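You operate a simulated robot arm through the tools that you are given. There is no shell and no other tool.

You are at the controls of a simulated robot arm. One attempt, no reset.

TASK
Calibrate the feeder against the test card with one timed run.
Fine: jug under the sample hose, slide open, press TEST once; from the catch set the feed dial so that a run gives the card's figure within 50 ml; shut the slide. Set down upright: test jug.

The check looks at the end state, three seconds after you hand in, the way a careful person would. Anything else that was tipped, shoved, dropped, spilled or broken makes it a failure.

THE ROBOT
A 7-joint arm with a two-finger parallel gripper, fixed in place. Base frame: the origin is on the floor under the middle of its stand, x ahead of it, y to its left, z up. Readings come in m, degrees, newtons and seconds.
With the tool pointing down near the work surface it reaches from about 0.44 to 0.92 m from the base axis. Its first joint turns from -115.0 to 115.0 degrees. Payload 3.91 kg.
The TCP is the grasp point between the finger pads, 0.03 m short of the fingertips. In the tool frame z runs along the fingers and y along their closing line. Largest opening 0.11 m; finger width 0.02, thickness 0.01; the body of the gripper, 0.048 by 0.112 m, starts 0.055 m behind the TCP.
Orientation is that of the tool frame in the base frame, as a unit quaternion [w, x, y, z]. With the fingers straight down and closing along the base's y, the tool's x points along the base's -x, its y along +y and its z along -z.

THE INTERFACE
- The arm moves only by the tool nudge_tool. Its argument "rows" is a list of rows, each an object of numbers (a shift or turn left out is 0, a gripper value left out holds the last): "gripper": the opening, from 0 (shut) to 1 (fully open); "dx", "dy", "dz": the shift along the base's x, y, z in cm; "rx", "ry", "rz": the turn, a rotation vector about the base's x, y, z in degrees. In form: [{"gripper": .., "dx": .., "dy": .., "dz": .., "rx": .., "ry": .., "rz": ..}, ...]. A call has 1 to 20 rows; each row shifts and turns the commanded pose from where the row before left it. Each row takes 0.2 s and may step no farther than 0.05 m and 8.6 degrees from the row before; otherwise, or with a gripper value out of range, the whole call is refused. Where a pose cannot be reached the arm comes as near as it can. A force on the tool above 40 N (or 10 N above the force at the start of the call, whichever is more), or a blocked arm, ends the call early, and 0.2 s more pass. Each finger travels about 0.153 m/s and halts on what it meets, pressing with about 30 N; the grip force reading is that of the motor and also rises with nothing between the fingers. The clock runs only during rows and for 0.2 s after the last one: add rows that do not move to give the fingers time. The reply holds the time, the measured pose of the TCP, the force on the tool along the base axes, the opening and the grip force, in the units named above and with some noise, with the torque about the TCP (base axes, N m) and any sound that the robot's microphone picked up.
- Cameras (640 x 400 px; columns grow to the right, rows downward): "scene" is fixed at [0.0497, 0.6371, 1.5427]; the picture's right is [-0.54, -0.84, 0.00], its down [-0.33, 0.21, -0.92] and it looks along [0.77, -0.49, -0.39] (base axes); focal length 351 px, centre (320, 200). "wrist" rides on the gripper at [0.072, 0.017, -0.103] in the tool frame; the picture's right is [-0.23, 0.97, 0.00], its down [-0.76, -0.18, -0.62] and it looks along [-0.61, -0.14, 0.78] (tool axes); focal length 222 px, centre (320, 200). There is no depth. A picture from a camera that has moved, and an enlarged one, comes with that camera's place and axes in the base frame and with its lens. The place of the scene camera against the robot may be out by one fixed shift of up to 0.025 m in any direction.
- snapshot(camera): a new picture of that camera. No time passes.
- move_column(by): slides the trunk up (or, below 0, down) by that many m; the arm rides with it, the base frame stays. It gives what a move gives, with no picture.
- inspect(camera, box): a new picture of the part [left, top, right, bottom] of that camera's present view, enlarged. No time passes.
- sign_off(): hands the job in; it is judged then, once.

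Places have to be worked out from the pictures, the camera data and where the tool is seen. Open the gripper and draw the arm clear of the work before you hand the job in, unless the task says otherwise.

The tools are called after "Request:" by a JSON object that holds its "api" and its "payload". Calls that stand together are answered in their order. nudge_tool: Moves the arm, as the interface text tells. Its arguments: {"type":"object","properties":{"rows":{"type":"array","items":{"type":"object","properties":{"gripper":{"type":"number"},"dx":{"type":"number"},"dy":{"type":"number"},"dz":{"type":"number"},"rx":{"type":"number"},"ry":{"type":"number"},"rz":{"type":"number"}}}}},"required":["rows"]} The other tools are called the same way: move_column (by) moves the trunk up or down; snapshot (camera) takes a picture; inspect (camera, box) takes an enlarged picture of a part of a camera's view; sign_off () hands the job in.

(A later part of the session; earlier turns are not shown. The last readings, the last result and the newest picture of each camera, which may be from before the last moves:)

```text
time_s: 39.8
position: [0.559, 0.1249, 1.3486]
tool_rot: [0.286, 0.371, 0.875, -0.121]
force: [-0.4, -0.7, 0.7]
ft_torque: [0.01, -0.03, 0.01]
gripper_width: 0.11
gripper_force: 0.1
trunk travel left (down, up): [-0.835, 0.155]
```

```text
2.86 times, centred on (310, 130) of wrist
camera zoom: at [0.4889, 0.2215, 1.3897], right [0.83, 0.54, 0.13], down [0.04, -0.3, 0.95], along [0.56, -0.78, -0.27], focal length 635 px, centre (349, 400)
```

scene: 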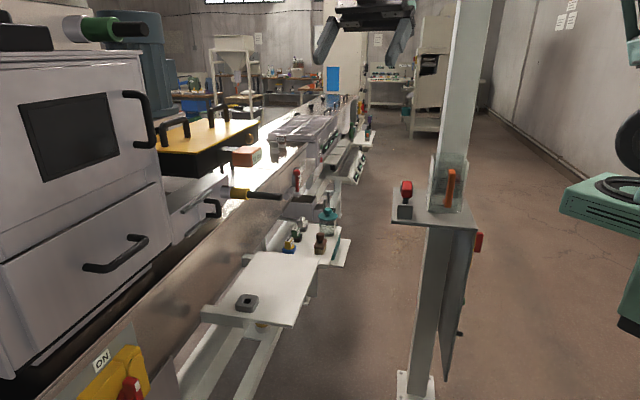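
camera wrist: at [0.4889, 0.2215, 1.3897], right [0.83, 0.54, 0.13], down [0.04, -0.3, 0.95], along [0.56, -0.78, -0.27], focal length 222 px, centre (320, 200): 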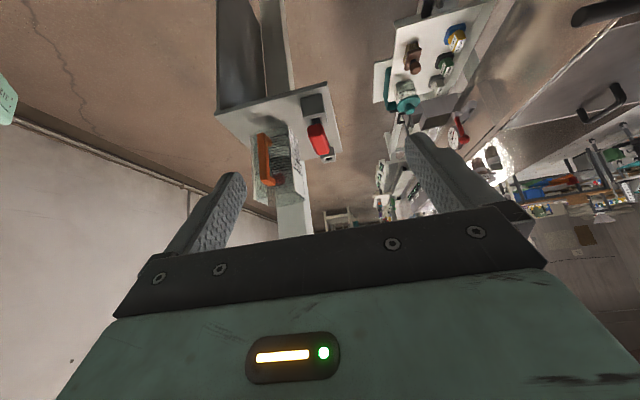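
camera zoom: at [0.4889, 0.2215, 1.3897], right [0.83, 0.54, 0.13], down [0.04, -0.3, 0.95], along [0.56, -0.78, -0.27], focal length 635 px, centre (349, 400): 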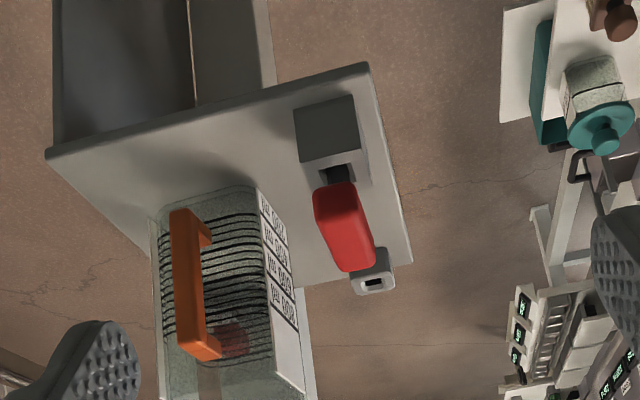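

The shelf blocks look like key/lock holders, not part of a feeder outlet. A second stand on my left, around (-0.10, 0.73, 1.25), is within reach, so I raise and swing there to look at it properly.

Request:
{"api": "move_column", "payload": {"by": 0.15}}

Request:
{"api": "nudge_tool", "payload": {"rows": [{"dx": -1.5, "dy": 4.0, "rz": 8}, {"dx": -1.5, "dy": 4.0, "rz": 8}, {"dx": -1.5, "dy": 4.0, "rz": 8}, {"dx": -1.5, "dy": 4.0, "rz": 8}, {"dx": -2.28, "dy": 3.0, "rz": 8}, {"dx": -2.28, "dy": 3.0, "rz": 8}, {"dx": -2.28, "dy": 3.0, "rz": 8}, {"dx": -2.28, "dy": 3.0, "rz": 8}, {"rz": 8}, {"rz": 8}, {"rz": 8}, {"rz": 8}, {"rz": 8}, {"rz": 8}, {"rz": 8}, {"rz": 8}, {"rz": 8}, {"rz": 8}, {"rz": 8}, {"rz": 8}]}}

Request:
{"api": "snapshot", "payload": {"camera": "wrist"}}

```text
time_s: 41.5
position: [0.5604, 0.1249, 1.5]
tool_rot: [0.284, 0.372, 0.876, -0.121]
force: [0.9, -0.5, -0.6]
ft_torque: [0.01, 0.02, 0.0]
gripper_width: 0.1101
gripper_force: 0.0
trunk travel left (down, up): [-0.985, 0.005]
```

```text
time_s: 45.7
position: [0.4085, 0.4044, 1.5]
tool_rot: [-0.169, 0.798, -0.517, -0.26]
force: [0.2, 0.0, 0.9]
ft_torque: [0.03, 0.02, -0.01]
gripper_width: 0.11
gripper_force: 0.0
trunk travel left (down, up): [-0.985, 0.005]
```

```text
taken
camera wrist: at [0.4417, 0.2882, 1.5402], right [-0.96, -0.23, 0.13], down [0.06, 0.3, 0.95], along [-0.26, 0.93, -0.27], focal length 222 px, centre (320, 200)
```

wrist: 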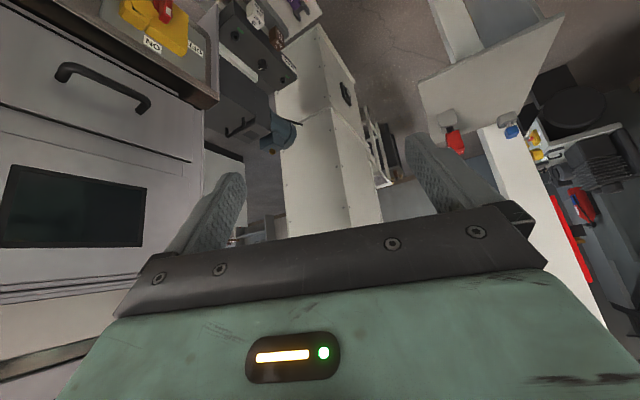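

I turn further left to center the left stand.

Request:
{"api": "nudge_tool", "payload": {"rows": [{"rz": 8}, {"rz": 8}, {"rz": 8}, {"rz": 8}, {"rz": 8}, {"rz": 8}, {}]}}

Request:
{"api": "snapshot", "payload": {"camera": "wrist"}}

```text
time_s: 47.3
position: [0.4082, 0.4049, 1.499]
tool_rot: [-0.049, 0.939, -0.148, -0.305]
force: [-0.6, 0.1, 0.1]
ft_torque: [-0.04, -0.02, 0.0]
gripper_width: 0.11
gripper_force: 0.0
trunk travel left (down, up): [-0.985, 0.005]
```

```text
taken
camera wrist: at [0.5166, 0.3519, 1.5397], right [-0.47, -0.87, 0.13], down [-0.18, 0.25, 0.95], along [-0.86, 0.43, -0.28], focal length 222 px, centre (320, 200)
```

wrist: 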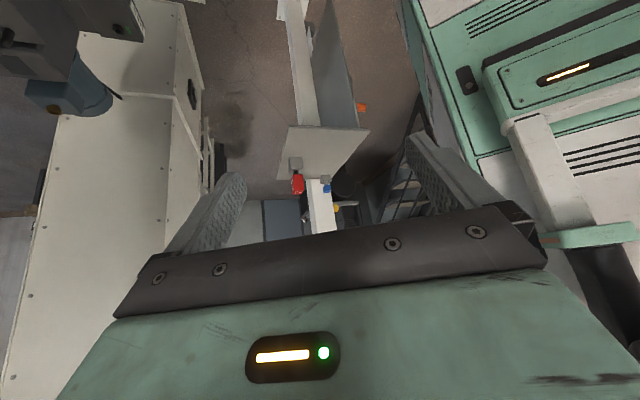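

The left stand is just a twin of other controls, no hose. I'll check what hangs overhead on the line: turn back toward (+x,+y) and tilt up.

Request:
{"api": "nudge_tool", "payload": {"rows": [{"rz": -8}, {"rz": -8}, {"rz": -8}, {"rz": -8}, {"rz": -8}, {"rz": -8}, {"rz": -8}, {"rz": -8}, {"rz": -8}, {"rz": -8}, {"rz": -8}, {"rz": -8}, {"dx": 1, "dy": -3, "rx": 7.3, "ry": -3.2}, {"dx": 1, "dy": -3, "rx": 7.3, "ry": -3.2}, {"dx": 1, "dy": -3, "rx": 7.3, "ry": -3.2}, {"dx": 1, "dy": -3, "rx": 7.3, "ry": -3.2}, {"dx": 1, "dy": -3, "rx": 7.3, "ry": -3.2}, {"rx": 7.3, "ry": -3.2}, {"rx": 7.3, "ry": -3.2}, {}]}}

Request:
{"api": "snapshot", "payload": {"camera": "wrist"}}

```text
time_s: 51.5
position: [0.474, 0.2717, 1.5071]
tool_rot: [0.601, -0.379, 0.584, 0.393]
force: [0.3, -0.8, 1.1]
ft_torque: [0.04, -0.04, -0.01]
gripper_width: 0.1099
gripper_force: 0.0
out of reach, approached as far as the arm can: row 18, 19
trunk travel left (down, up): [-0.985, 0.005]
```

```text
taken
camera wrist: at [0.4177, 0.1864, 1.4319], right [-0.89, 0.39, 0.23], down [-0.1, -0.67, 0.74], along [0.44, 0.64, 0.63], focal length 222 px, centre (320, 200)
```

wrist: 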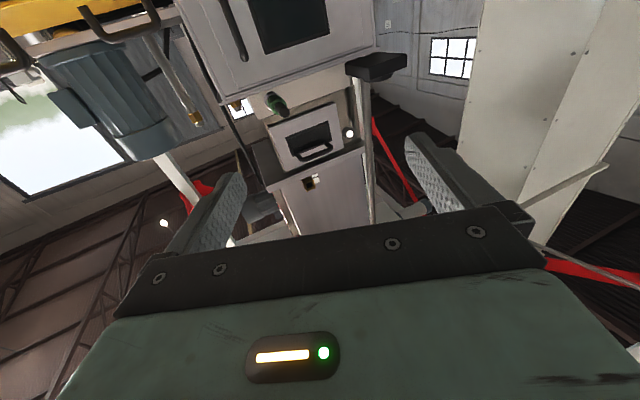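

Request:
{"api": "inspect", "payload": {"camera": "wrist", "box": [180, 40, 440, 240]}}

Request:
{"api": "inspect", "payload": {"camera": "wrist", "box": [440, 0, 640, 220]}}

Request:
{"api": "inspect", "payload": {"camera": "wrist", "box": [0, 0, 220, 220]}}

```text
2.00 times, centred on (310, 140) of wrist
camera zoom: at [0.4177, 0.1864, 1.4319], right [-0.89, 0.39, 0.23], down [-0.1, -0.67, 0.74], along [0.44, 0.64, 0.63], focal length 444 px, centre (340, 320)
```

zoom: 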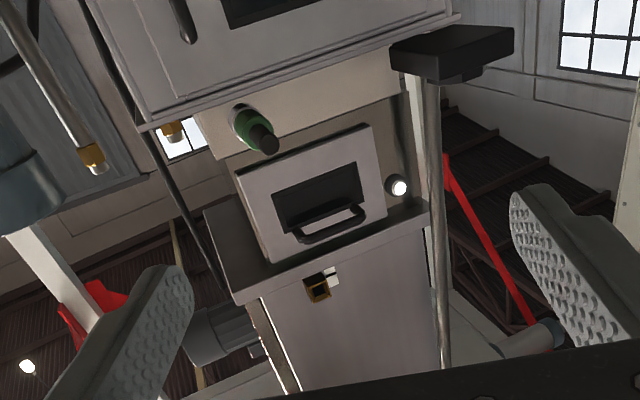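

```text
1.82 times, centred on (540, 110) of wrist
camera zoom: at [0.4177, 0.1864, 1.4319], right [-0.89, 0.39, 0.23], down [-0.1, -0.67, 0.74], along [0.44, 0.64, 0.63], focal length 404 px, centre (-80, 364)
```

zoom: 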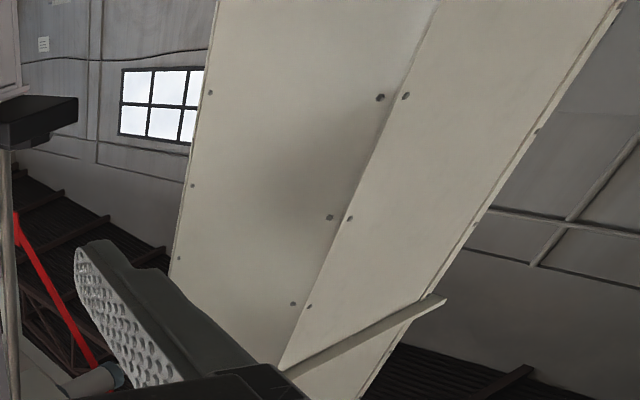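

```text
1.82 times, centred on (110, 110) of wrist
camera zoom: at [0.4177, 0.1864, 1.4319], right [-0.89, 0.39, 0.23], down [-0.1, -0.67, 0.74], along [0.44, 0.64, 0.63], focal length 404 px, centre (702, 364)
```

zoom: 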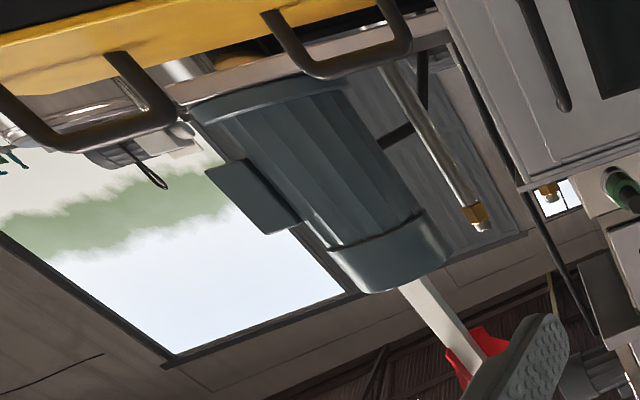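

The thing with the yellow ring and black tube sticking out over the white table might be the sample hose. I tilt back down and view that area closely.

Request:
{"api": "nudge_tool", "payload": {"rows": [{"rx": -7.3, "ry": 3.2, "dy": -2}, {"rx": -7.3, "ry": 3.2, "dy": -2}, {"rx": -7.3, "ry": 3.2, "dy": -2}, {"rx": -7.3, "ry": 3.2, "dy": -2}, {"rx": -7.3, "ry": 3.2, "dy": -2}, {"rx": -7.3, "ry": 3.2, "dy": -2}, {"rz": -8}, {}]}}

Request:
{"api": "move_column", "payload": {"by": -0.2}}

Request:
{"api": "snapshot", "payload": {"camera": "wrist"}}

```text
time_s: 53.3
position: [0.4751, 0.1537, 1.5091]
tool_rot: [0.328, -0.449, 0.811, 0.182]
force: [-0.6, 0.4, -0.3]
ft_torque: [0.02, 0.03, 0.0]
gripper_width: 0.1102
gripper_force: 0.1
trunk travel left (down, up): [-0.985, 0.005]
```

```text
time_s: 55.5
position: [0.4745, 0.1541, 1.3074]
tool_rot: [0.327, -0.45, 0.81, 0.183]
force: [-1.1, 0.6, -0.5]
ft_torque: [0.02, 0.01, -0.01]
gripper_width: 0.11
gripper_force: 0.1
trunk travel left (down, up): [-0.785, 0.205]
```

```text
taken
camera wrist: at [0.394, 0.0575, 1.3324], right [-0.74, 0.65, 0.16], down [0.21, 0.0, 0.98], along [0.64, 0.76, -0.14], focal length 222 px, centre (320, 200)
```

wrist: 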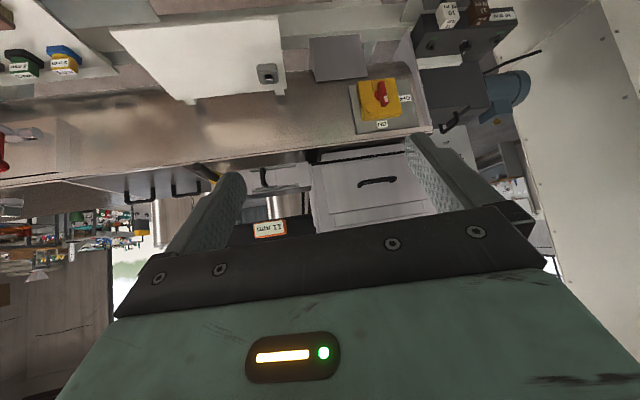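

The black tube is hidden by a finger; I turn right a little and tilt up.

Request:
{"api": "nudge_tool", "payload": {"rows": [{"rz": 8}, {"rz": 8}, {"rx": 7.0, "ry": -3.9}, {"rx": 7.0, "ry": -3.9}, {}]}}

Request:
{"api": "snapshot", "payload": {"camera": "wrist"}}

Request:
{"api": "inspect", "payload": {"camera": "wrist", "box": [60, 60, 420, 240]}}

```text
time_s: 56.7
position: [0.4747, 0.1537, 1.3082]
tool_rot: [0.414, -0.532, 0.685, 0.277]
force: [0.3, 0.9, 0.1]
ft_torque: [-0.01, 0.02, -0.02]
gripper_width: 0.11
gripper_force: 0.1
trunk travel left (down, up): [-0.785, 0.205]
```

```text
taken
camera wrist: at [0.4225, 0.0376, 1.2969], right [-0.91, 0.39, 0.14], down [0.07, -0.18, 0.98], along [0.41, 0.9, 0.14], focal length 222 px, centre (320, 200)
```

wrist: 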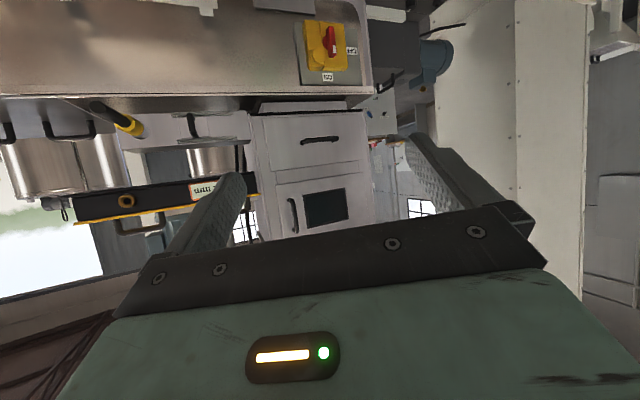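

```text
1.78 times, centred on (240, 150) of wrist
camera zoom: at [0.4225, 0.0376, 1.2969], right [-0.91, 0.39, 0.14], down [0.07, -0.18, 0.98], along [0.41, 0.9, 0.14], focal length 395 px, centre (462, 289)
```

zoom: 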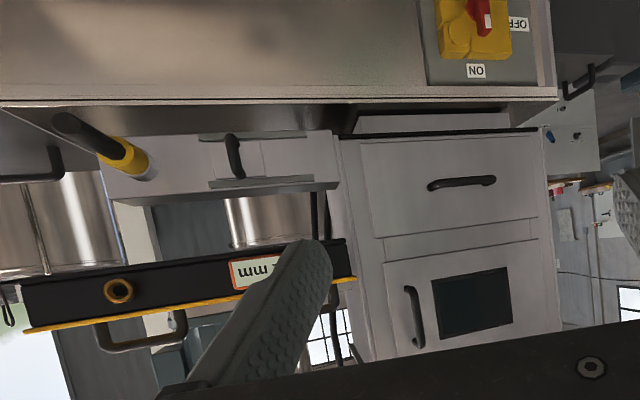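

The yellow-ringed black tube ends around (0.865, 0.24, 1.165), right above the white table (top at z≈0.90), and beside it is a box with two rails and a black handle at about (0.90, 0.42, 1.16) — that looks like the feeder's sample hose and slide. I zoom in.

Request:
{"api": "inspect", "payload": {"camera": "wrist", "box": [70, 80, 270, 200]}}

Request:
{"api": "inspect", "payload": {"camera": "scene", "box": [150, 150, 300, 250]}}

```text
3.20 times, centred on (170, 140) of wrist
camera zoom: at [0.4225, 0.0376, 1.2969], right [-0.91, 0.39, 0.14], down [0.07, -0.18, 0.98], along [0.41, 0.9, 0.14], focal length 711 px, centre (800, 392)
```

zoom: 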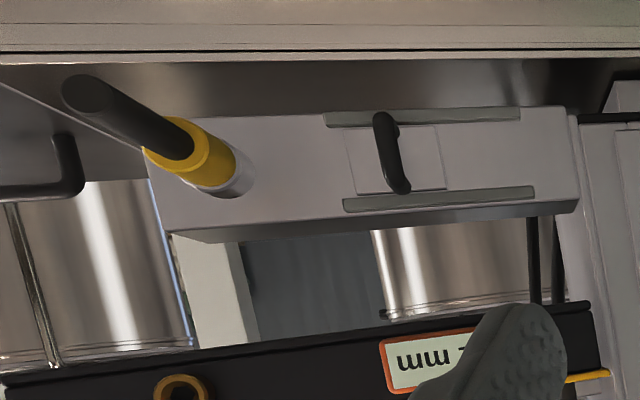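

```text
4.00 times, centred on (225, 200) of scene
camera zoom: at [0.0497, 0.6371, 1.5427], right [-0.54, -0.84, 0.0], down [-0.33, 0.21, -0.92], along [0.77, -0.49, -0.39], focal length 1405 px, centre (700, 200)
```

zoom: 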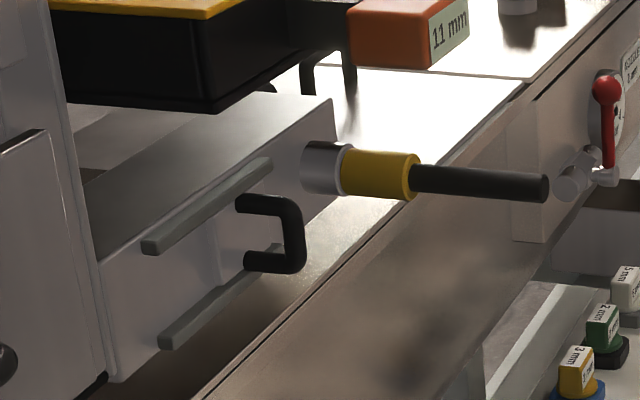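

Clear now: a feeder box with a straight black hose (yellow collar) and a slide plate between two rails with a black D-handle; the white table stands under the hose tip at about (0.864, 0.237, 1.163). Next I go look at the jug closely: untilt, raise, and head toward it facing -45°.

Request:
{"api": "move_column", "payload": {"by": 0.12}}

Request:
{"api": "nudge_tool", "payload": {"rows": [{"rx": -7.6, "ry": 2.53}, {"rx": -7.6, "ry": 2.53}, {"rx": -7.6, "ry": 2.53}, {"rx": -7.6, "ry": 2.53}, {"rz": -8}, {"rz": -8, "dx": 1, "dy": -2}, {"rz": -8, "dx": 1, "dy": -2}, {"rz": -8, "dx": 1, "dy": -2}, {"rz": -8, "dx": 1, "dy": -2}, {"rz": -8, "dx": 1, "dy": -2}, {"rz": -8, "dx": 1, "dy": -2}, {"rz": -8}, {"rz": -8}, {"rz": -8}, {"rz": -8}, {"rz": -8}, {"rz": -8}, {"rz": -8}, {"rz": -4}, {}]}}

Request:
{"api": "snapshot", "payload": {"camera": "wrist"}}

```text
time_s: 58.2
position: [0.474, 0.1537, 1.4271]
tool_rot: [0.415, -0.531, 0.686, 0.276]
force: [0.0, 0.6, -0.1]
ft_torque: [0.03, -0.03, -0.01]
gripper_width: 0.11
gripper_force: 0.0
trunk travel left (down, up): [-0.905, 0.085]
```

```text
time_s: 62.4
position: [0.5447, -0.3226, 1.4193]
tool_rot: [0.217, 0.332, 0.913, -0.098]
force: [0.0, 0.3, -0.7]
ft_torque: [0.01, 0.05, -0.01]
gripper_width: 0.1102
gripper_force: 0.0
out of reach, approached as far as the arm can: row 9, 10, 11, 12, 13, 14, 15, 16, 17, 18, 19
trunk travel left (down, up): [-0.905, 0.085]
```

```text
taken
camera wrist: at [0.4713, -0.2361, 1.4762], right [0.79, 0.61, 0.07], down [0.2, -0.36, 0.91], along [0.58, -0.7, -0.41], focal length 222 px, centre (320, 200)
```

wrist: 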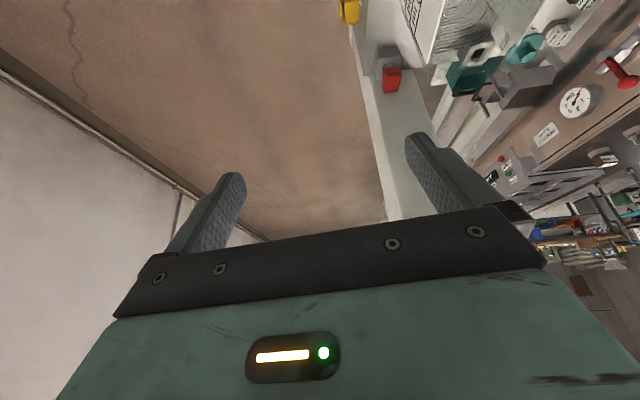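

The arm got too close to its base and drifted right, still clear above the shelf. I move to about (0.60, -0.03) where it's reachable, keeping the -45° heading, and look at the jug from its handle side.

Request:
{"api": "nudge_tool", "payload": {"rows": [{"dx": 0.5, "dy": 3.6}, {"dx": 0.5, "dy": 3.6}, {"dx": 0.5, "dy": 3.6}, {"dx": 0.5, "dy": 3.6}, {"dx": 0.7, "dy": 3.6}, {"dx": 0.7, "dy": 3.6}, {"dx": 0.7, "dy": 3.6}, {"dx": 0.7, "dy": 3.6}, {}]}}

Request:
{"api": "snapshot", "payload": {"camera": "wrist"}}

```text
time_s: 64.4
position: [0.5678, -0.2827, 1.3279]
tool_rot: [0.221, 0.331, 0.913, -0.091]
force: [-0.1, -0.5, 0.4]
ft_torque: [0.03, 0.09, 0.02]
gripper_width: 0.1101
gripper_force: 0.1
out of reach, approached as far as the arm can: row 1, 2, 3, 4, 5, 6, 7, 8
trunk travel left (down, up): [-0.905, 0.085]
```

```text
taken
camera wrist: at [0.4944, -0.1966, 1.3849], right [0.78, 0.62, 0.08], down [0.19, -0.37, 0.91], along [0.59, -0.7, -0.41], focal length 222 px, centre (320, 200)
```

wrist: 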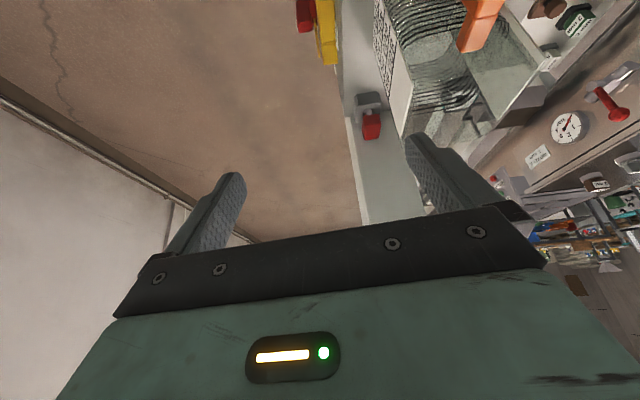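

The arm appears stuck at a joint limit in this configuration. I check the scene camera for the arm's posture.

Request:
{"api": "snapshot", "payload": {"camera": "scene"}}

```text
taken
```

scene: 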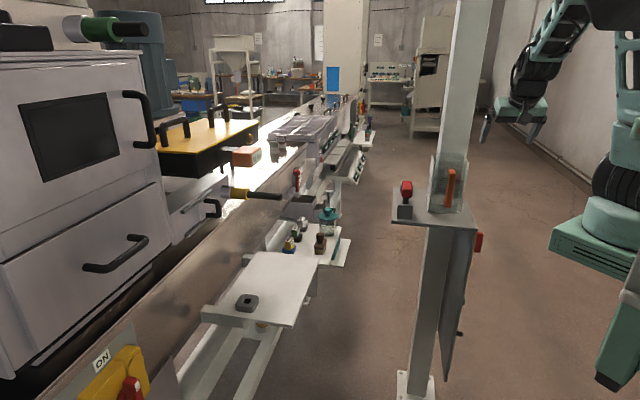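

I raise the trunk slightly for clearance and unwind the wrist back to heading 0 to get away from the joint limit.

Request:
{"api": "move_column", "payload": {"by": 0.08}}

Request:
{"api": "nudge_tool", "payload": {"rows": [{"rz": 7}, {"rz": 7}, {"rz": 7}, {"rz": 7}, {"rz": 7}, {"rz": 7}, {}]}}

Request:
{"api": "snapshot", "payload": {"camera": "scene"}}

```text
time_s: 65.5
position: [0.5683, -0.2833, 1.4064]
tool_rot: [0.22, 0.331, 0.913, -0.092]
force: [0.5, 0.4, 0.1]
ft_torque: [0.02, 0.01, 0.0]
gripper_width: 0.1102
gripper_force: 0.0
trunk travel left (down, up): [-0.985, 0.005]
```

```text
time_s: 67.2
position: [0.5684, -0.282, 1.4079]
tool_rot: [0.239, -0.018, 0.971, -0.006]
force: [-0.2, 0.4, 0.3]
ft_torque: [0.02, 0.03, 0.0]
gripper_width: 0.11
gripper_force: 0.0
trunk travel left (down, up): [-0.985, 0.005]
```

```text
taken
```

scene: 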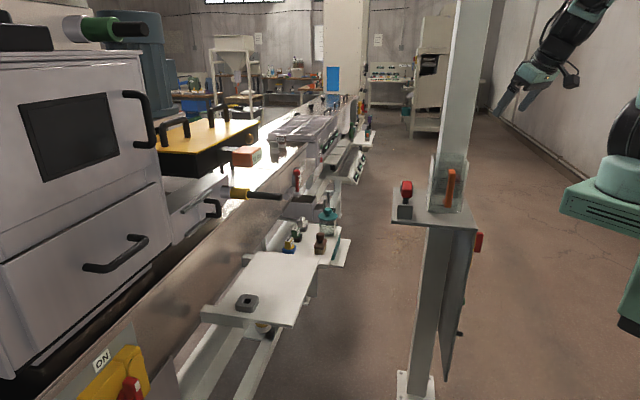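

Unwound fine. I level the tool to point straight down and move toward the original start pose.

Request:
{"api": "nudge_tool", "payload": {"rows": [{"ry": 6.9, "dx": 1.7, "dy": 2}, {"ry": 6.9, "dx": 1.7, "dy": 2}, {"ry": 6.9, "dx": 1.7, "dy": 2}, {"ry": 6.9, "dx": 1.7, "dy": 2}, {}]}}

```text
time_s: 68.5
position: [0.5893, -0.3065, 1.4014]
tool_rot: [0.055, 0.094, 0.994, 0.012]
force: [-0.9, -0.6, 0.7]
ft_torque: [0.14, -0.05, 0.02]
gripper_width: 0.1103
gripper_force: 0.0
out of reach, approached as far as the arm can: row 1, 2
trunk travel left (down, up): [-0.985, 0.005]
stopped in row 5: the arm was blocked; the commanded pose is now the measured one
```

The arm reports being blocked; I look at the scene to understand what it touches.

Request:
{"api": "snapshot", "payload": {"camera": "scene"}}

Request:
{"api": "snapshot", "payload": {"camera": "wrist"}}

Request:
{"api": "inspect", "payload": {"camera": "scene", "box": [440, 0, 640, 360]}}

```text
taken
```

scene: 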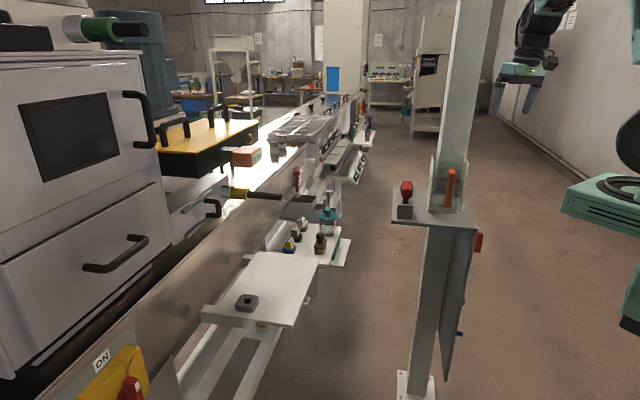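

```text
taken
camera wrist: at [0.5097, -0.2786, 1.498], right [0.4, 0.91, 0.06], down [0.64, -0.33, 0.69], along [0.65, -0.24, -0.72], focal length 222 px, centre (320, 200)
```

wrist: 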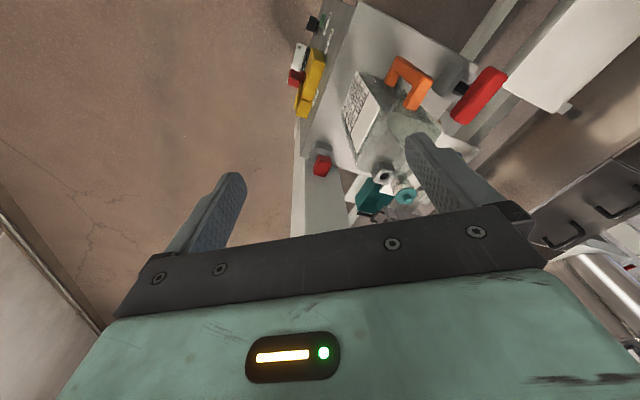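

```text
1.11 times, centred on (540, 180) of scene
camera zoom: at [0.0497, 0.6371, 1.5427], right [-0.54, -0.84, 0.0], down [-0.33, 0.21, -0.92], along [0.77, -0.49, -0.39], focal length 390 px, centre (76, 222)
```

zoom: 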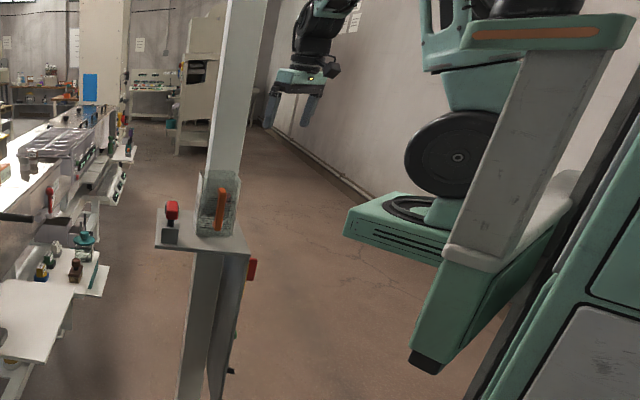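

Nothing touches the tool itself, so likely the elbow is jammed against a limit. I try moving outward in small steps, above the jug, to free it.

Request:
{"api": "nudge_tool", "payload": {"rows": [{"dx": 1}, {"dx": 1}, {"dx": 1}, {"dx": 1}, {}]}}

```text
time_s: 69.8
position: [0.6315, -0.3021, 1.4017]
tool_rot: [0.053, 0.091, 0.994, 0.013]
force: [1.5, 0.7, 0.2]
ft_torque: [-0.01, 0.0, 0.0]
gripper_width: 0.11
gripper_force: 0.1
trunk travel left (down, up): [-0.985, 0.005]
```

That worked. Now I shift back left toward the start pose in small steps.

Request:
{"api": "nudge_tool", "payload": {"rows": [{"dy": 2}, {"dy": 2}, {"dy": 2}, {"dy": 2}, {"dy": 2}, {}]}}

```text
time_s: 71.2
position: [0.6319, -0.2011, 1.4008]
tool_rot: [0.053, 0.091, 0.994, 0.012]
force: [0.4, 1.3, 0.2]
ft_torque: [0.0, -0.01, 0.04]
gripper_width: 0.11
gripper_force: 0.0
trunk travel left (down, up): [-0.985, 0.005]
```

Free again, directly above the jug. I look at the jug from here for measurement.

Request:
{"api": "snapshot", "payload": {"camera": "wrist"}}

Request:
{"api": "inspect", "payload": {"camera": "wrist", "box": [220, 20, 420, 220]}}

```text
taken
camera wrist: at [0.5532, -0.1736, 1.4981], right [0.4, 0.92, 0.06], down [0.65, -0.32, 0.69], along [0.65, -0.24, -0.72], focal length 222 px, centre (320, 200)
```

wrist: 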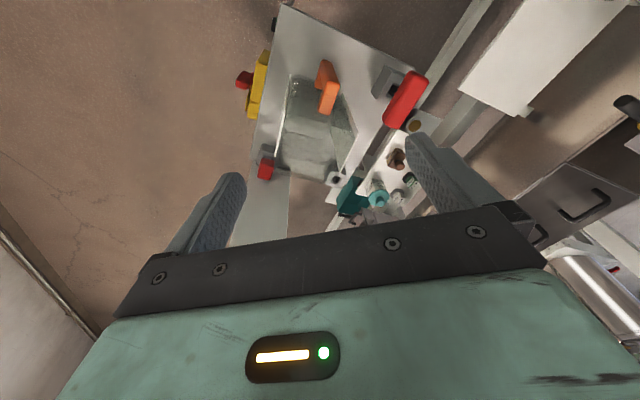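

```text
2.00 times, centred on (320, 120) of wrist
camera zoom: at [0.5532, -0.1736, 1.4981], right [0.4, 0.92, 0.06], down [0.65, -0.32, 0.69], along [0.65, -0.24, -0.72], focal length 444 px, centre (320, 360)
```

zoom: 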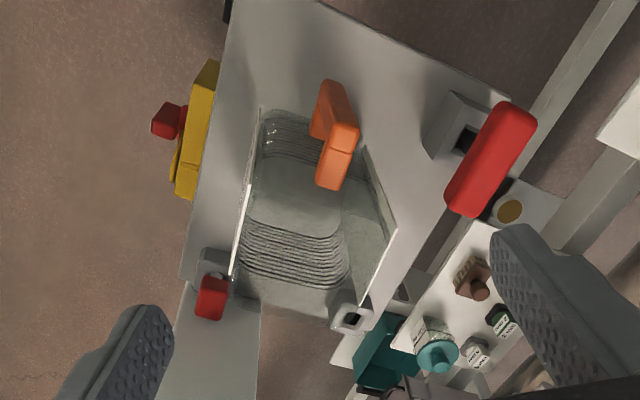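

I estimate the handle's vertical bar at about (0.645,-0.185) spanning z≈1.11–1.22, on the jug face looking (-x,+y). I level the tool and turn to heading -45° so the fingers straddle the handle plane, staying above it.

Request:
{"api": "nudge_tool", "payload": {"rows": [{"ry": 6.2}, {"rz": -7, "dx": -0.2, "dy": 1.0}, {"rz": -7, "dx": -0.2, "dy": 1.0}, {"rz": -7, "dx": -0.2, "dy": 1.0}, {"rz": -7, "dx": -0.2, "dy": 1.0}, {"rz": -6.4, "dx": -0.2, "dy": 1.0}, {}]}}

Request:
{"api": "snapshot", "payload": {"camera": "wrist"}}

Request:
{"api": "inspect", "payload": {"camera": "wrist", "box": [220, 20, 420, 220]}}

```text
time_s: 72.8
position: [0.6209, -0.151, 1.4008]
tool_rot: [0.002, 0.382, 0.924, 0.007]
force: [0.9, 0.8, -0.1]
ft_torque: [0.03, -0.02, 0.01]
gripper_width: 0.1099
gripper_force: 0.1
trunk travel left (down, up): [-0.985, 0.005]
```

```text
taken
camera wrist: at [0.5808, -0.0896, 1.506], right [0.85, 0.53, 0.01], down [0.41, -0.67, 0.62], along [0.34, -0.52, -0.79], focal length 222 px, centre (320, 200)
```

wrist: 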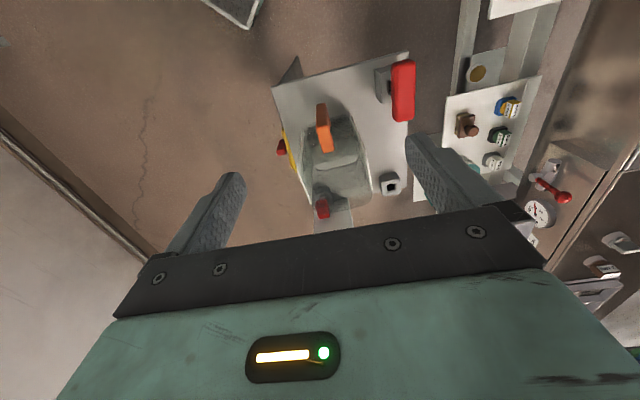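

```text
2.00 times, centred on (320, 120) of wrist
camera zoom: at [0.5808, -0.0896, 1.506], right [0.85, 0.53, 0.01], down [0.41, -0.67, 0.62], along [0.34, -0.52, -0.79], focal length 444 px, centre (320, 360)
```

zoom: 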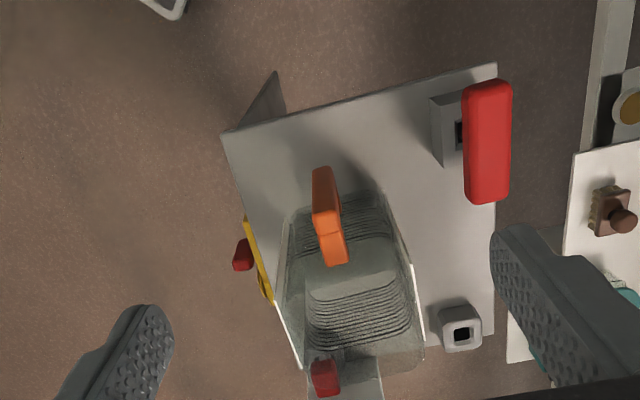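

Handle measured: width ≈2 cm, top ≈1.215, bar near (0.651,-0.183), jug wall ≈3 cm behind it; a red lever stands ~10 cm to the side so I narrow the opening. I tilt 20° back, close to 0.06 m, and descend to a stand-off for a closer look.

Request:
{"api": "nudge_tool", "payload": {"rows": [{"rx": -4.7, "ry": -4.7, "gripper": 0.55}, {"rx": -4.7, "ry": -4.7, "dx": 0.2, "dy": -0.3}, {"rx": -4.7, "ry": -4.7, "dx": 0.2, "dy": -0.3}, {"dz": -3, "dx": 0.2, "dy": -0.2}, {"dz": -3}, {"dz": -3}, {"dz": -2}, {}]}}

Request:
{"api": "snapshot", "payload": {"camera": "wrist"}}

Request:
{"api": "inspect", "payload": {"camera": "wrist", "box": [240, 60, 400, 220]}}

Request:
{"api": "inspect", "payload": {"camera": "scene", "box": [390, 100, 530, 240]}}

```text
time_s: 74.5
position: [0.6282, -0.1601, 1.2913]
tool_rot: [0.161, 0.375, 0.911, -0.059]
force: [-0.1, -0.9, -0.8]
ft_torque: [-0.01, 0.01, -0.02]
gripper_width: 0.0608
gripper_force: 0.1
trunk travel left (down, up): [-0.985, 0.005]
```

```text
taken
camera wrist: at [0.5662, -0.0768, 1.3652], right [0.84, 0.54, 0.09], down [0.23, -0.49, 0.84], along [0.5, -0.68, -0.53], focal length 222 px, centre (320, 200)
```

wrist: 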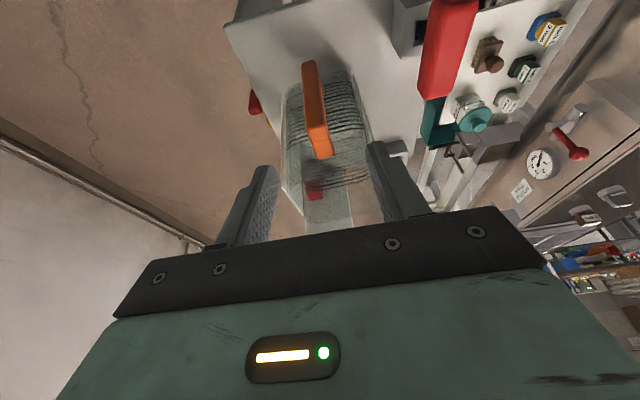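

```text
2.50 times, centred on (320, 140) of wrist
camera zoom: at [0.5662, -0.0768, 1.3652], right [0.84, 0.54, 0.09], down [0.23, -0.49, 0.84], along [0.5, -0.68, -0.53], focal length 555 px, centre (320, 350)
```

zoom: 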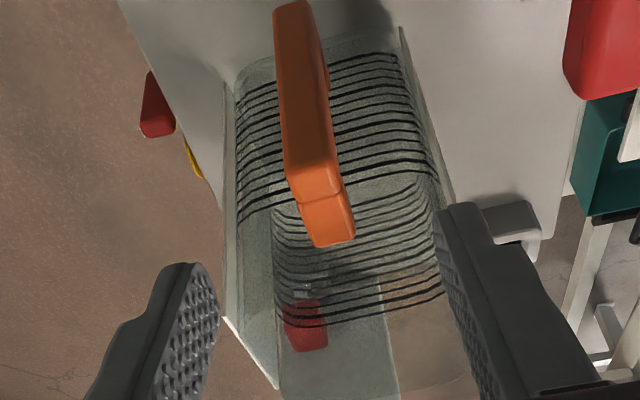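

```text
2.86 times, centred on (460, 170) of scene
camera zoom: at [0.0497, 0.6371, 1.5427], right [-0.54, -0.84, 0.0], down [-0.33, 0.21, -0.92], along [0.77, -0.49, -0.39], focal length 1004 px, centre (-80, 286)
```

zoom: 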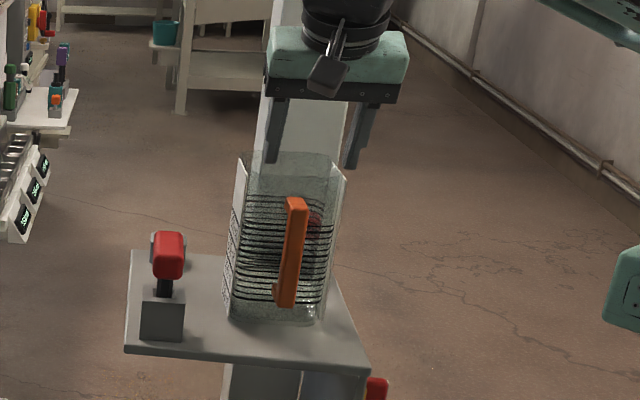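

Consistent: handle bar outer top edge at (0.652,-0.183,1.215), tool already aligned laterally. I move straight in so the fingers straddle the bar, TCP to about (0.651,-0.183,1.185), without touching the wall behind.

Request:
{"api": "nudge_tool", "payload": {"rows": [{"dx": 0.57, "dy": -0.57, "dz": -2.6}, {"dx": 0.57, "dy": -0.57, "dz": -2.6}, {"dx": 0.57, "dy": -0.57, "dz": -2.6}, {"dx": 0.57, "dy": -0.57, "dz": -2.6}, {}]}}

Request:
{"api": "snapshot", "payload": {"camera": "wrist"}}

Request:
{"api": "inspect", "payload": {"camera": "scene", "box": [400, 120, 510, 230]}}

```text
time_s: 75.8
position: [0.6489, -0.1819, 1.1853]
tool_rot: [0.162, 0.375, 0.911, -0.058]
force: [-0.5, -0.4, 0.4]
ft_torque: [-0.04, 0.0, 0.0]
gripper_width: 0.0604
gripper_force: 0.0
trunk travel left (down, up): [-0.985, 0.005]
```

```text
taken
camera wrist: at [0.5874, -0.0989, 1.2583], right [0.84, 0.54, 0.09], down [0.23, -0.49, 0.84], along [0.5, -0.68, -0.53], focal length 222 px, centre (320, 200)
```

wrist: 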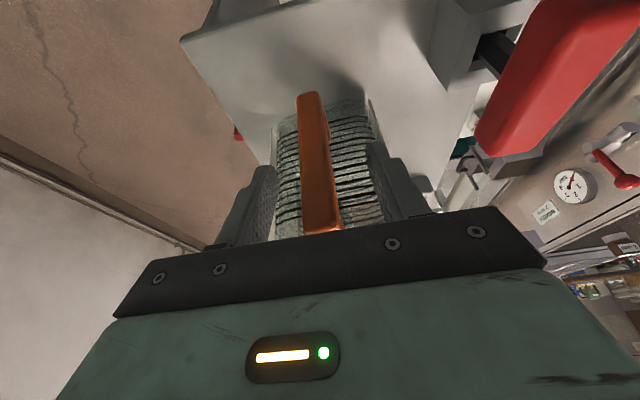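

```text
3.64 times, centred on (455, 175) of scene
camera zoom: at [0.0497, 0.6371, 1.5427], right [-0.54, -0.84, 0.0], down [-0.33, 0.21, -0.92], along [0.77, -0.49, -0.39], focal length 1278 px, centre (-171, 291)
```

zoom: 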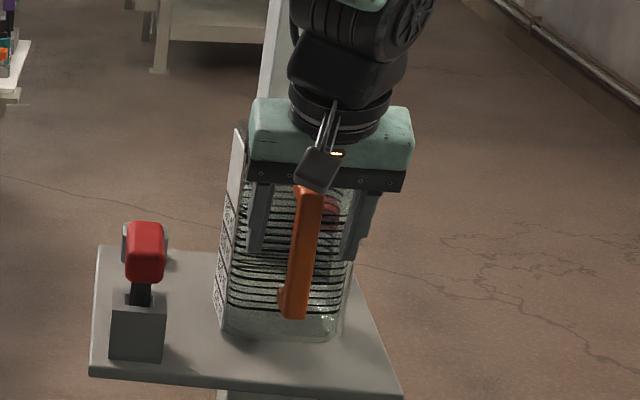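

The handle is between the fingers with no contact forces. I close the gripper.

Request:
{"api": "nudge_tool", "payload": {"rows": [{"gripper": 0.3}, {"gripper": 0}, {"gripper": 0}, {"gripper": 0}, {}]}}

Request:
{"api": "inspect", "payload": {"camera": "scene", "box": [400, 120, 510, 230]}}

```text
time_s: 77.0
position: [0.6498, -0.1817, 1.1856]
tool_rot: [0.162, 0.375, 0.911, -0.06]
force: [0.5, -1.4, 3.6]
ft_torque: [-0.38, -0.01, 0.09]
gripper_width: 0.0176
gripper_force: 29.4
trunk travel left (down, up): [-0.985, 0.005]
```

```text
3.64 times, centred on (455, 175) of scene
camera zoom: at [0.0497, 0.6371, 1.5427], right [-0.54, -0.84, 0.0], down [-0.33, 0.21, -0.92], along [0.77, -0.49, -0.39], focal length 1278 px, centre (-171, 291)
```

zoom: 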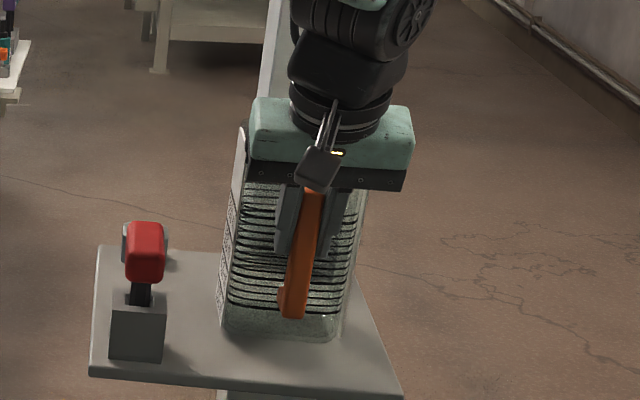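

Gripped at 17.6 mm with 29 N. I lift gently 6 cm and check the jug.

Request:
{"api": "nudge_tool", "payload": {"rows": [{"dz": 0.5}, {"dz": 1}, {"dz": 1.5}, {"dz": 1.5}, {"dz": 1.5}, {}]}}

Request:
{"api": "inspect", "payload": {"camera": "scene", "box": [390, 80, 530, 240]}}

Request:
{"api": "snapshot", "payload": {"camera": "wrist"}}

```text
time_s: 78.3
position: [0.6492, -0.1826, 1.2458]
tool_rot: [0.161, 0.375, 0.911, -0.059]
force: [-0.4, -0.1, -1.0]
ft_torque: [0.06, 0.06, -0.03]
gripper_width: 0.0177
gripper_force: 30.4
trunk travel left (down, up): [-0.985, 0.005]
```

```text
2.50 times, centred on (460, 160) of scene
camera zoom: at [0.0497, 0.6371, 1.5427], right [-0.54, -0.84, 0.0], down [-0.33, 0.21, -0.92], along [0.77, -0.49, -0.39], focal length 878 px, centre (-30, 300)
```

zoom: 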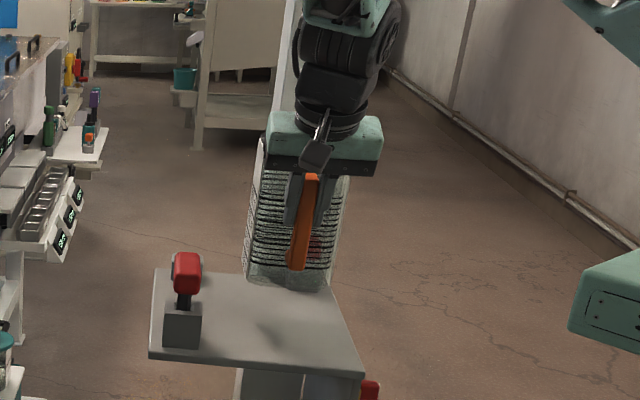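

```text
taken
camera wrist: at [0.5873, -0.0992, 1.3201], right [0.84, 0.54, 0.09], down [0.23, -0.49, 0.84], along [0.5, -0.68, -0.53], focal length 222 px, centre (320, 200)
```

wrist: 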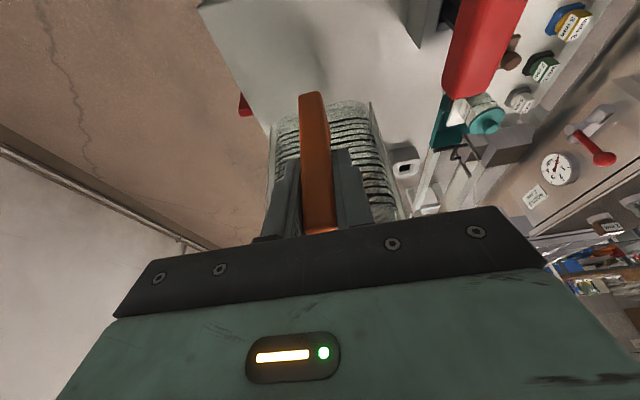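

Lift is clean: jug hangs upright and is light. I raise it another 12 cm so its base clears the red lever on the shelf.

Request:
{"api": "nudge_tool", "payload": {"rows": [{"dz": 2}, {"dz": 2}, {"dz": 2}, {"dz": 2}, {"dz": 2}, {"dz": 2}, {}]}}

Request:
{"api": "inspect", "payload": {"camera": "scene", "box": [370, 40, 530, 240]}}

```text
time_s: 80.0
position: [0.6492, -0.1822, 1.3683]
tool_rot: [0.162, 0.375, 0.911, -0.059]
force: [0.0, -0.5, -1.4]
ft_torque: [0.05, 0.08, -0.01]
gripper_width: 0.0179
gripper_force: 29.9
trunk travel left (down, up): [-0.985, 0.005]
```

```text
2.00 times, centred on (450, 140) of scene
camera zoom: at [0.0497, 0.6371, 1.5427], right [-0.54, -0.84, 0.0], down [-0.33, 0.21, -0.92], along [0.77, -0.49, -0.39], focal length 703 px, centre (60, 320)
```

zoom: 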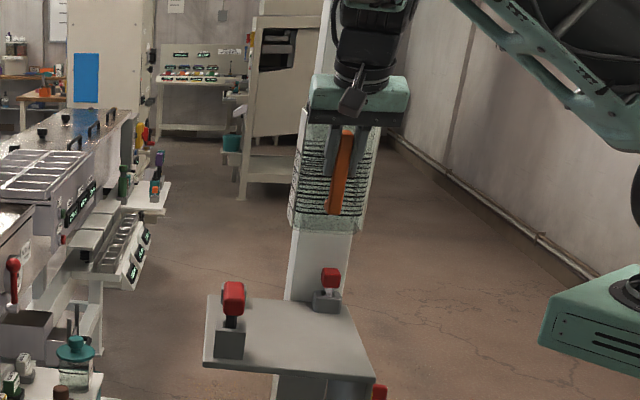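

The jug base is now well above the shelf items. I carry it left over to about (0.636, 0.141) while turning it +88° so the handle faces me and the tool leans away from the hose.

Request:
{"api": "nudge_tool", "payload": {"rows": [{"dx": -0.1, "dy": 1.5, "rz": 4}, {"dx": -0.1, "dy": 2.4, "rz": 7}, {"dx": -0.1, "dy": 2.4, "rz": 7}, {"dx": -0.1, "dy": 2.4, "rz": 7}, {"dx": -0.1, "dy": 2.4, "rz": 7}, {"dx": -0.1, "dy": 2.4, "rz": 7}, {"dx": -0.1, "dy": 2.4, "rz": 7}, {"dx": -0.1, "dy": 2.4, "rz": 7}, {"dx": -0.1, "dy": 2.4, "rz": 7}, {"dx": -0.1, "dy": 2.4, "rz": 7}, {"dx": -0.1, "dy": 2.4, "rz": 7}, {"dx": -0.1, "dy": 2.4, "rz": 7}, {"dx": -0.1, "dy": 2.4, "rz": 7}, {"dx": -0.1, "dy": 2.4, "rz": 0.5}, {}]}}

Request:
{"api": "snapshot", "payload": {"camera": "wrist"}}

Request:
{"api": "snapshot", "payload": {"camera": "scene"}}

```text
time_s: 83.2
position: [0.6454, 0.1303, 1.3682]
tool_rot: [0.157, -0.354, 0.919, 0.068]
force: [0.1, -0.2, -1.3]
ft_torque: [-0.07, 0.1, -0.01]
gripper_width: 0.018
gripper_force: 30.2
trunk travel left (down, up): [-0.985, 0.005]
```

```text
taken
camera wrist: at [0.5572, 0.0721, 1.4425], right [-0.49, 0.86, 0.09], down [0.5, 0.2, 0.84], along [0.71, 0.46, -0.53], focal length 222 px, centre (320, 200)
```

wrist: 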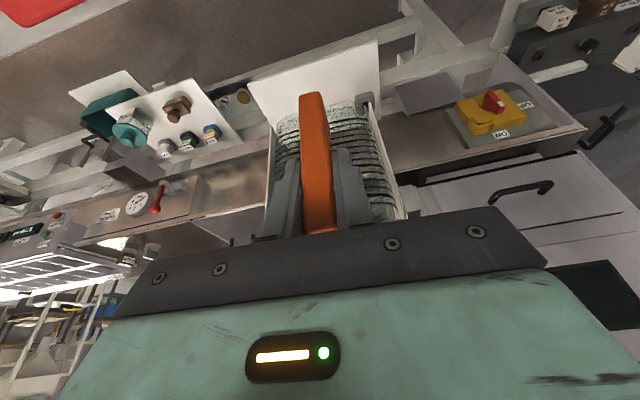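

```text
taken
```

scene: 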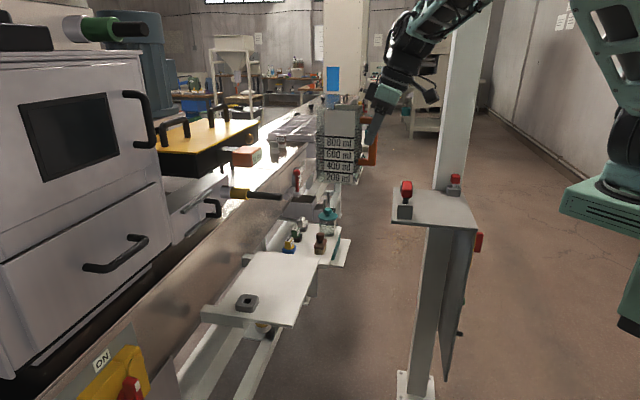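

The jug hangs in front of the white table, handle toward me. I lower the trunk 0.30 m so the rim gets below the hose before moving in.

Request:
{"api": "move_column", "payload": {"by": -0.3}}

Request:
{"api": "snapshot", "payload": {"camera": "wrist"}}

Request:
{"api": "inspect", "payload": {"camera": "scene", "box": [180, 150, 420, 350]}}

```text
time_s: 86.2
position: [0.6449, 0.1304, 1.0681]
tool_rot: [0.158, -0.354, 0.919, 0.068]
force: [-1.3, -0.3, -0.9]
ft_torque: [-0.08, 0.09, 0.0]
gripper_width: 0.0177
gripper_force: 29.4
trunk travel left (down, up): [-0.685, 0.305]
```

```text
taken
camera wrist: at [0.5568, 0.0727, 1.1423], right [-0.5, 0.86, 0.09], down [0.5, 0.2, 0.84], along [0.71, 0.46, -0.53], focal length 222 px, centre (320, 200)
```

wrist: 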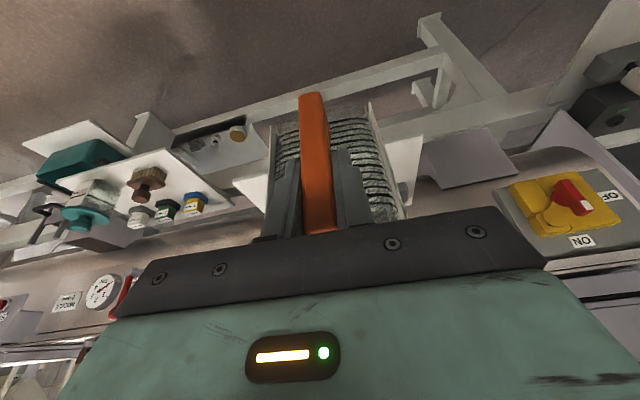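

```text
2.00 times, centred on (300, 250) of scene
camera zoom: at [0.0497, 0.6371, 1.5427], right [-0.54, -0.84, 0.0], down [-0.33, 0.21, -0.92], along [0.77, -0.49, -0.39], focal length 703 px, centre (360, 100)
```

zoom: 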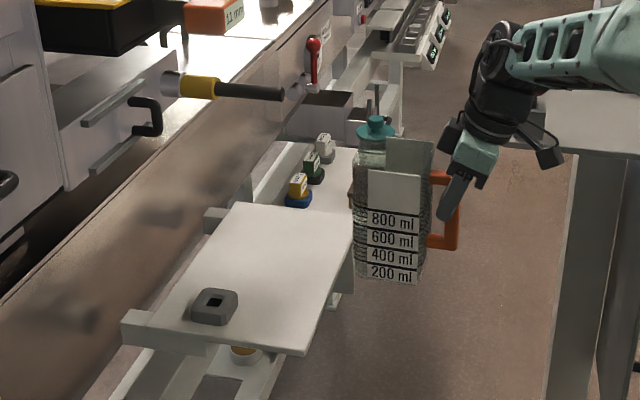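

Jug is level with clear space to the table. I lower 2.8 cm (rim then ≈1.10, hose underside ≈1.148) and move in under the hose tip, TCP to about (0.814, 0.187).

Request:
{"api": "nudge_tool", "payload": {"rows": [{"dz": -1.4}, {"dz": -1.4}, {"dx": 2.1, "dy": 0.7}, {"dx": 2.1, "dy": 0.7}, {"dx": 2.1, "dy": 0.7}, {"dx": 2.1, "dy": 0.7}, {"dx": 2.1, "dy": 0.7}, {"dx": 2.1, "dy": 0.7}, {}]}}

Request:
{"api": "inspect", "payload": {"camera": "scene", "box": [180, 150, 420, 350]}}

Request:
{"api": "snapshot", "payload": {"camera": "wrist"}}

```text
time_s: 88.2
position: [0.7628, 0.1847, 1.0406]
tool_rot: [0.157, -0.367, 0.914, 0.07]
force: [-0.7, -0.5, -1.2]
ft_torque: [-0.05, 0.05, 0.01]
gripper_width: 0.0175
gripper_force: 30.0
trunk travel left (down, up): [-0.685, 0.305]
```

```text
2.00 times, centred on (300, 250) of scene
camera zoom: at [0.0497, 0.6371, 1.5427], right [-0.54, -0.84, 0.0], down [-0.33, 0.21, -0.92], along [0.77, -0.49, -0.39], focal length 703 px, centre (360, 100)
```

zoom: 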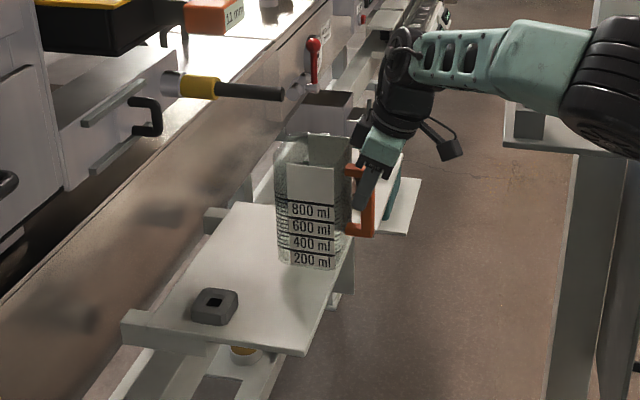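

```text
taken
camera wrist: at [0.6776, 0.1236, 1.1134], right [-0.52, 0.85, 0.09], down [0.5, 0.21, 0.84], along [0.7, 0.48, -0.53], focal length 222 px, centre (320, 200)
```

wrist: 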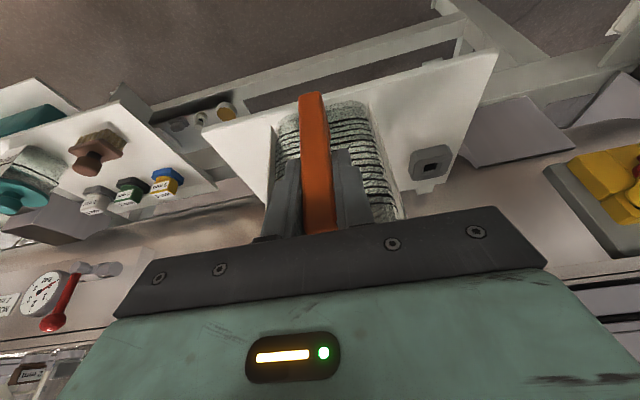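

Almost there; TCP is (0.763,0.185). I move 5 cm further in +x and check the alignment with the hose tip.

Request:
{"api": "nudge_tool", "payload": {"rows": [{"dx": 1.7}, {"dx": 1.7}, {"dx": 1.7}, {}, {}]}}

Request:
{"api": "inspect", "payload": {"camera": "scene", "box": [220, 170, 380, 310]}}

Request:
{"api": "snapshot", "payload": {"camera": "wrist"}}

```text
time_s: 89.3
position: [0.814, 0.184, 1.0387]
tool_rot: [0.157, -0.367, 0.914, 0.07]
force: [0.9, -0.9, -1.3]
ft_torque: [-0.06, 0.09, -0.01]
gripper_width: 0.0176
gripper_force: 30.3
trunk travel left (down, up): [-0.685, 0.305]
```

```text
2.86 times, centred on (300, 240) of scene
camera zoom: at [0.0497, 0.6371, 1.5427], right [-0.54, -0.84, 0.0], down [-0.33, 0.21, -0.92], along [0.77, -0.49, -0.39], focal length 1004 px, centre (377, 86)
```

zoom: 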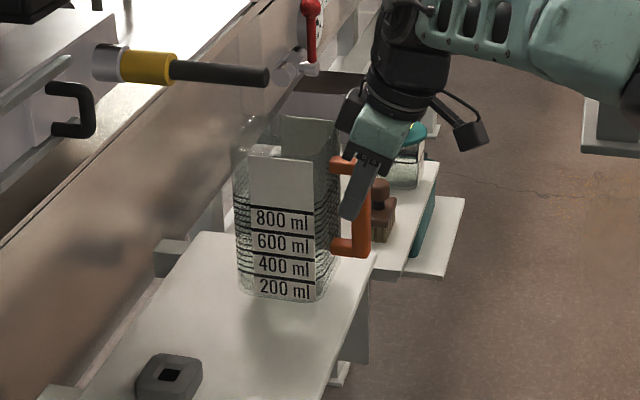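

```text
taken
camera wrist: at [0.7284, 0.1235, 1.1137], right [-0.52, 0.85, 0.09], down [0.5, 0.21, 0.84], along [0.7, 0.48, -0.53], focal length 222 px, centre (320, 200)
```

wrist: 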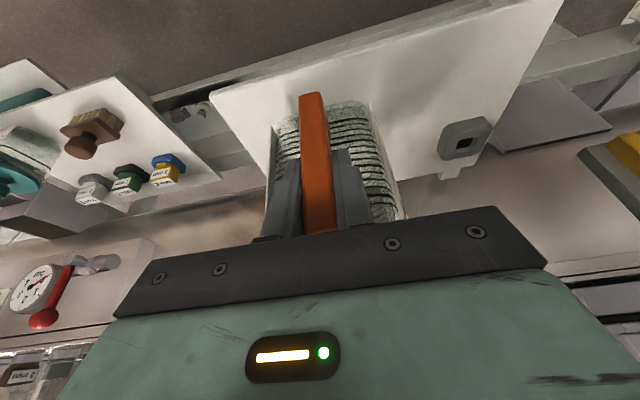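

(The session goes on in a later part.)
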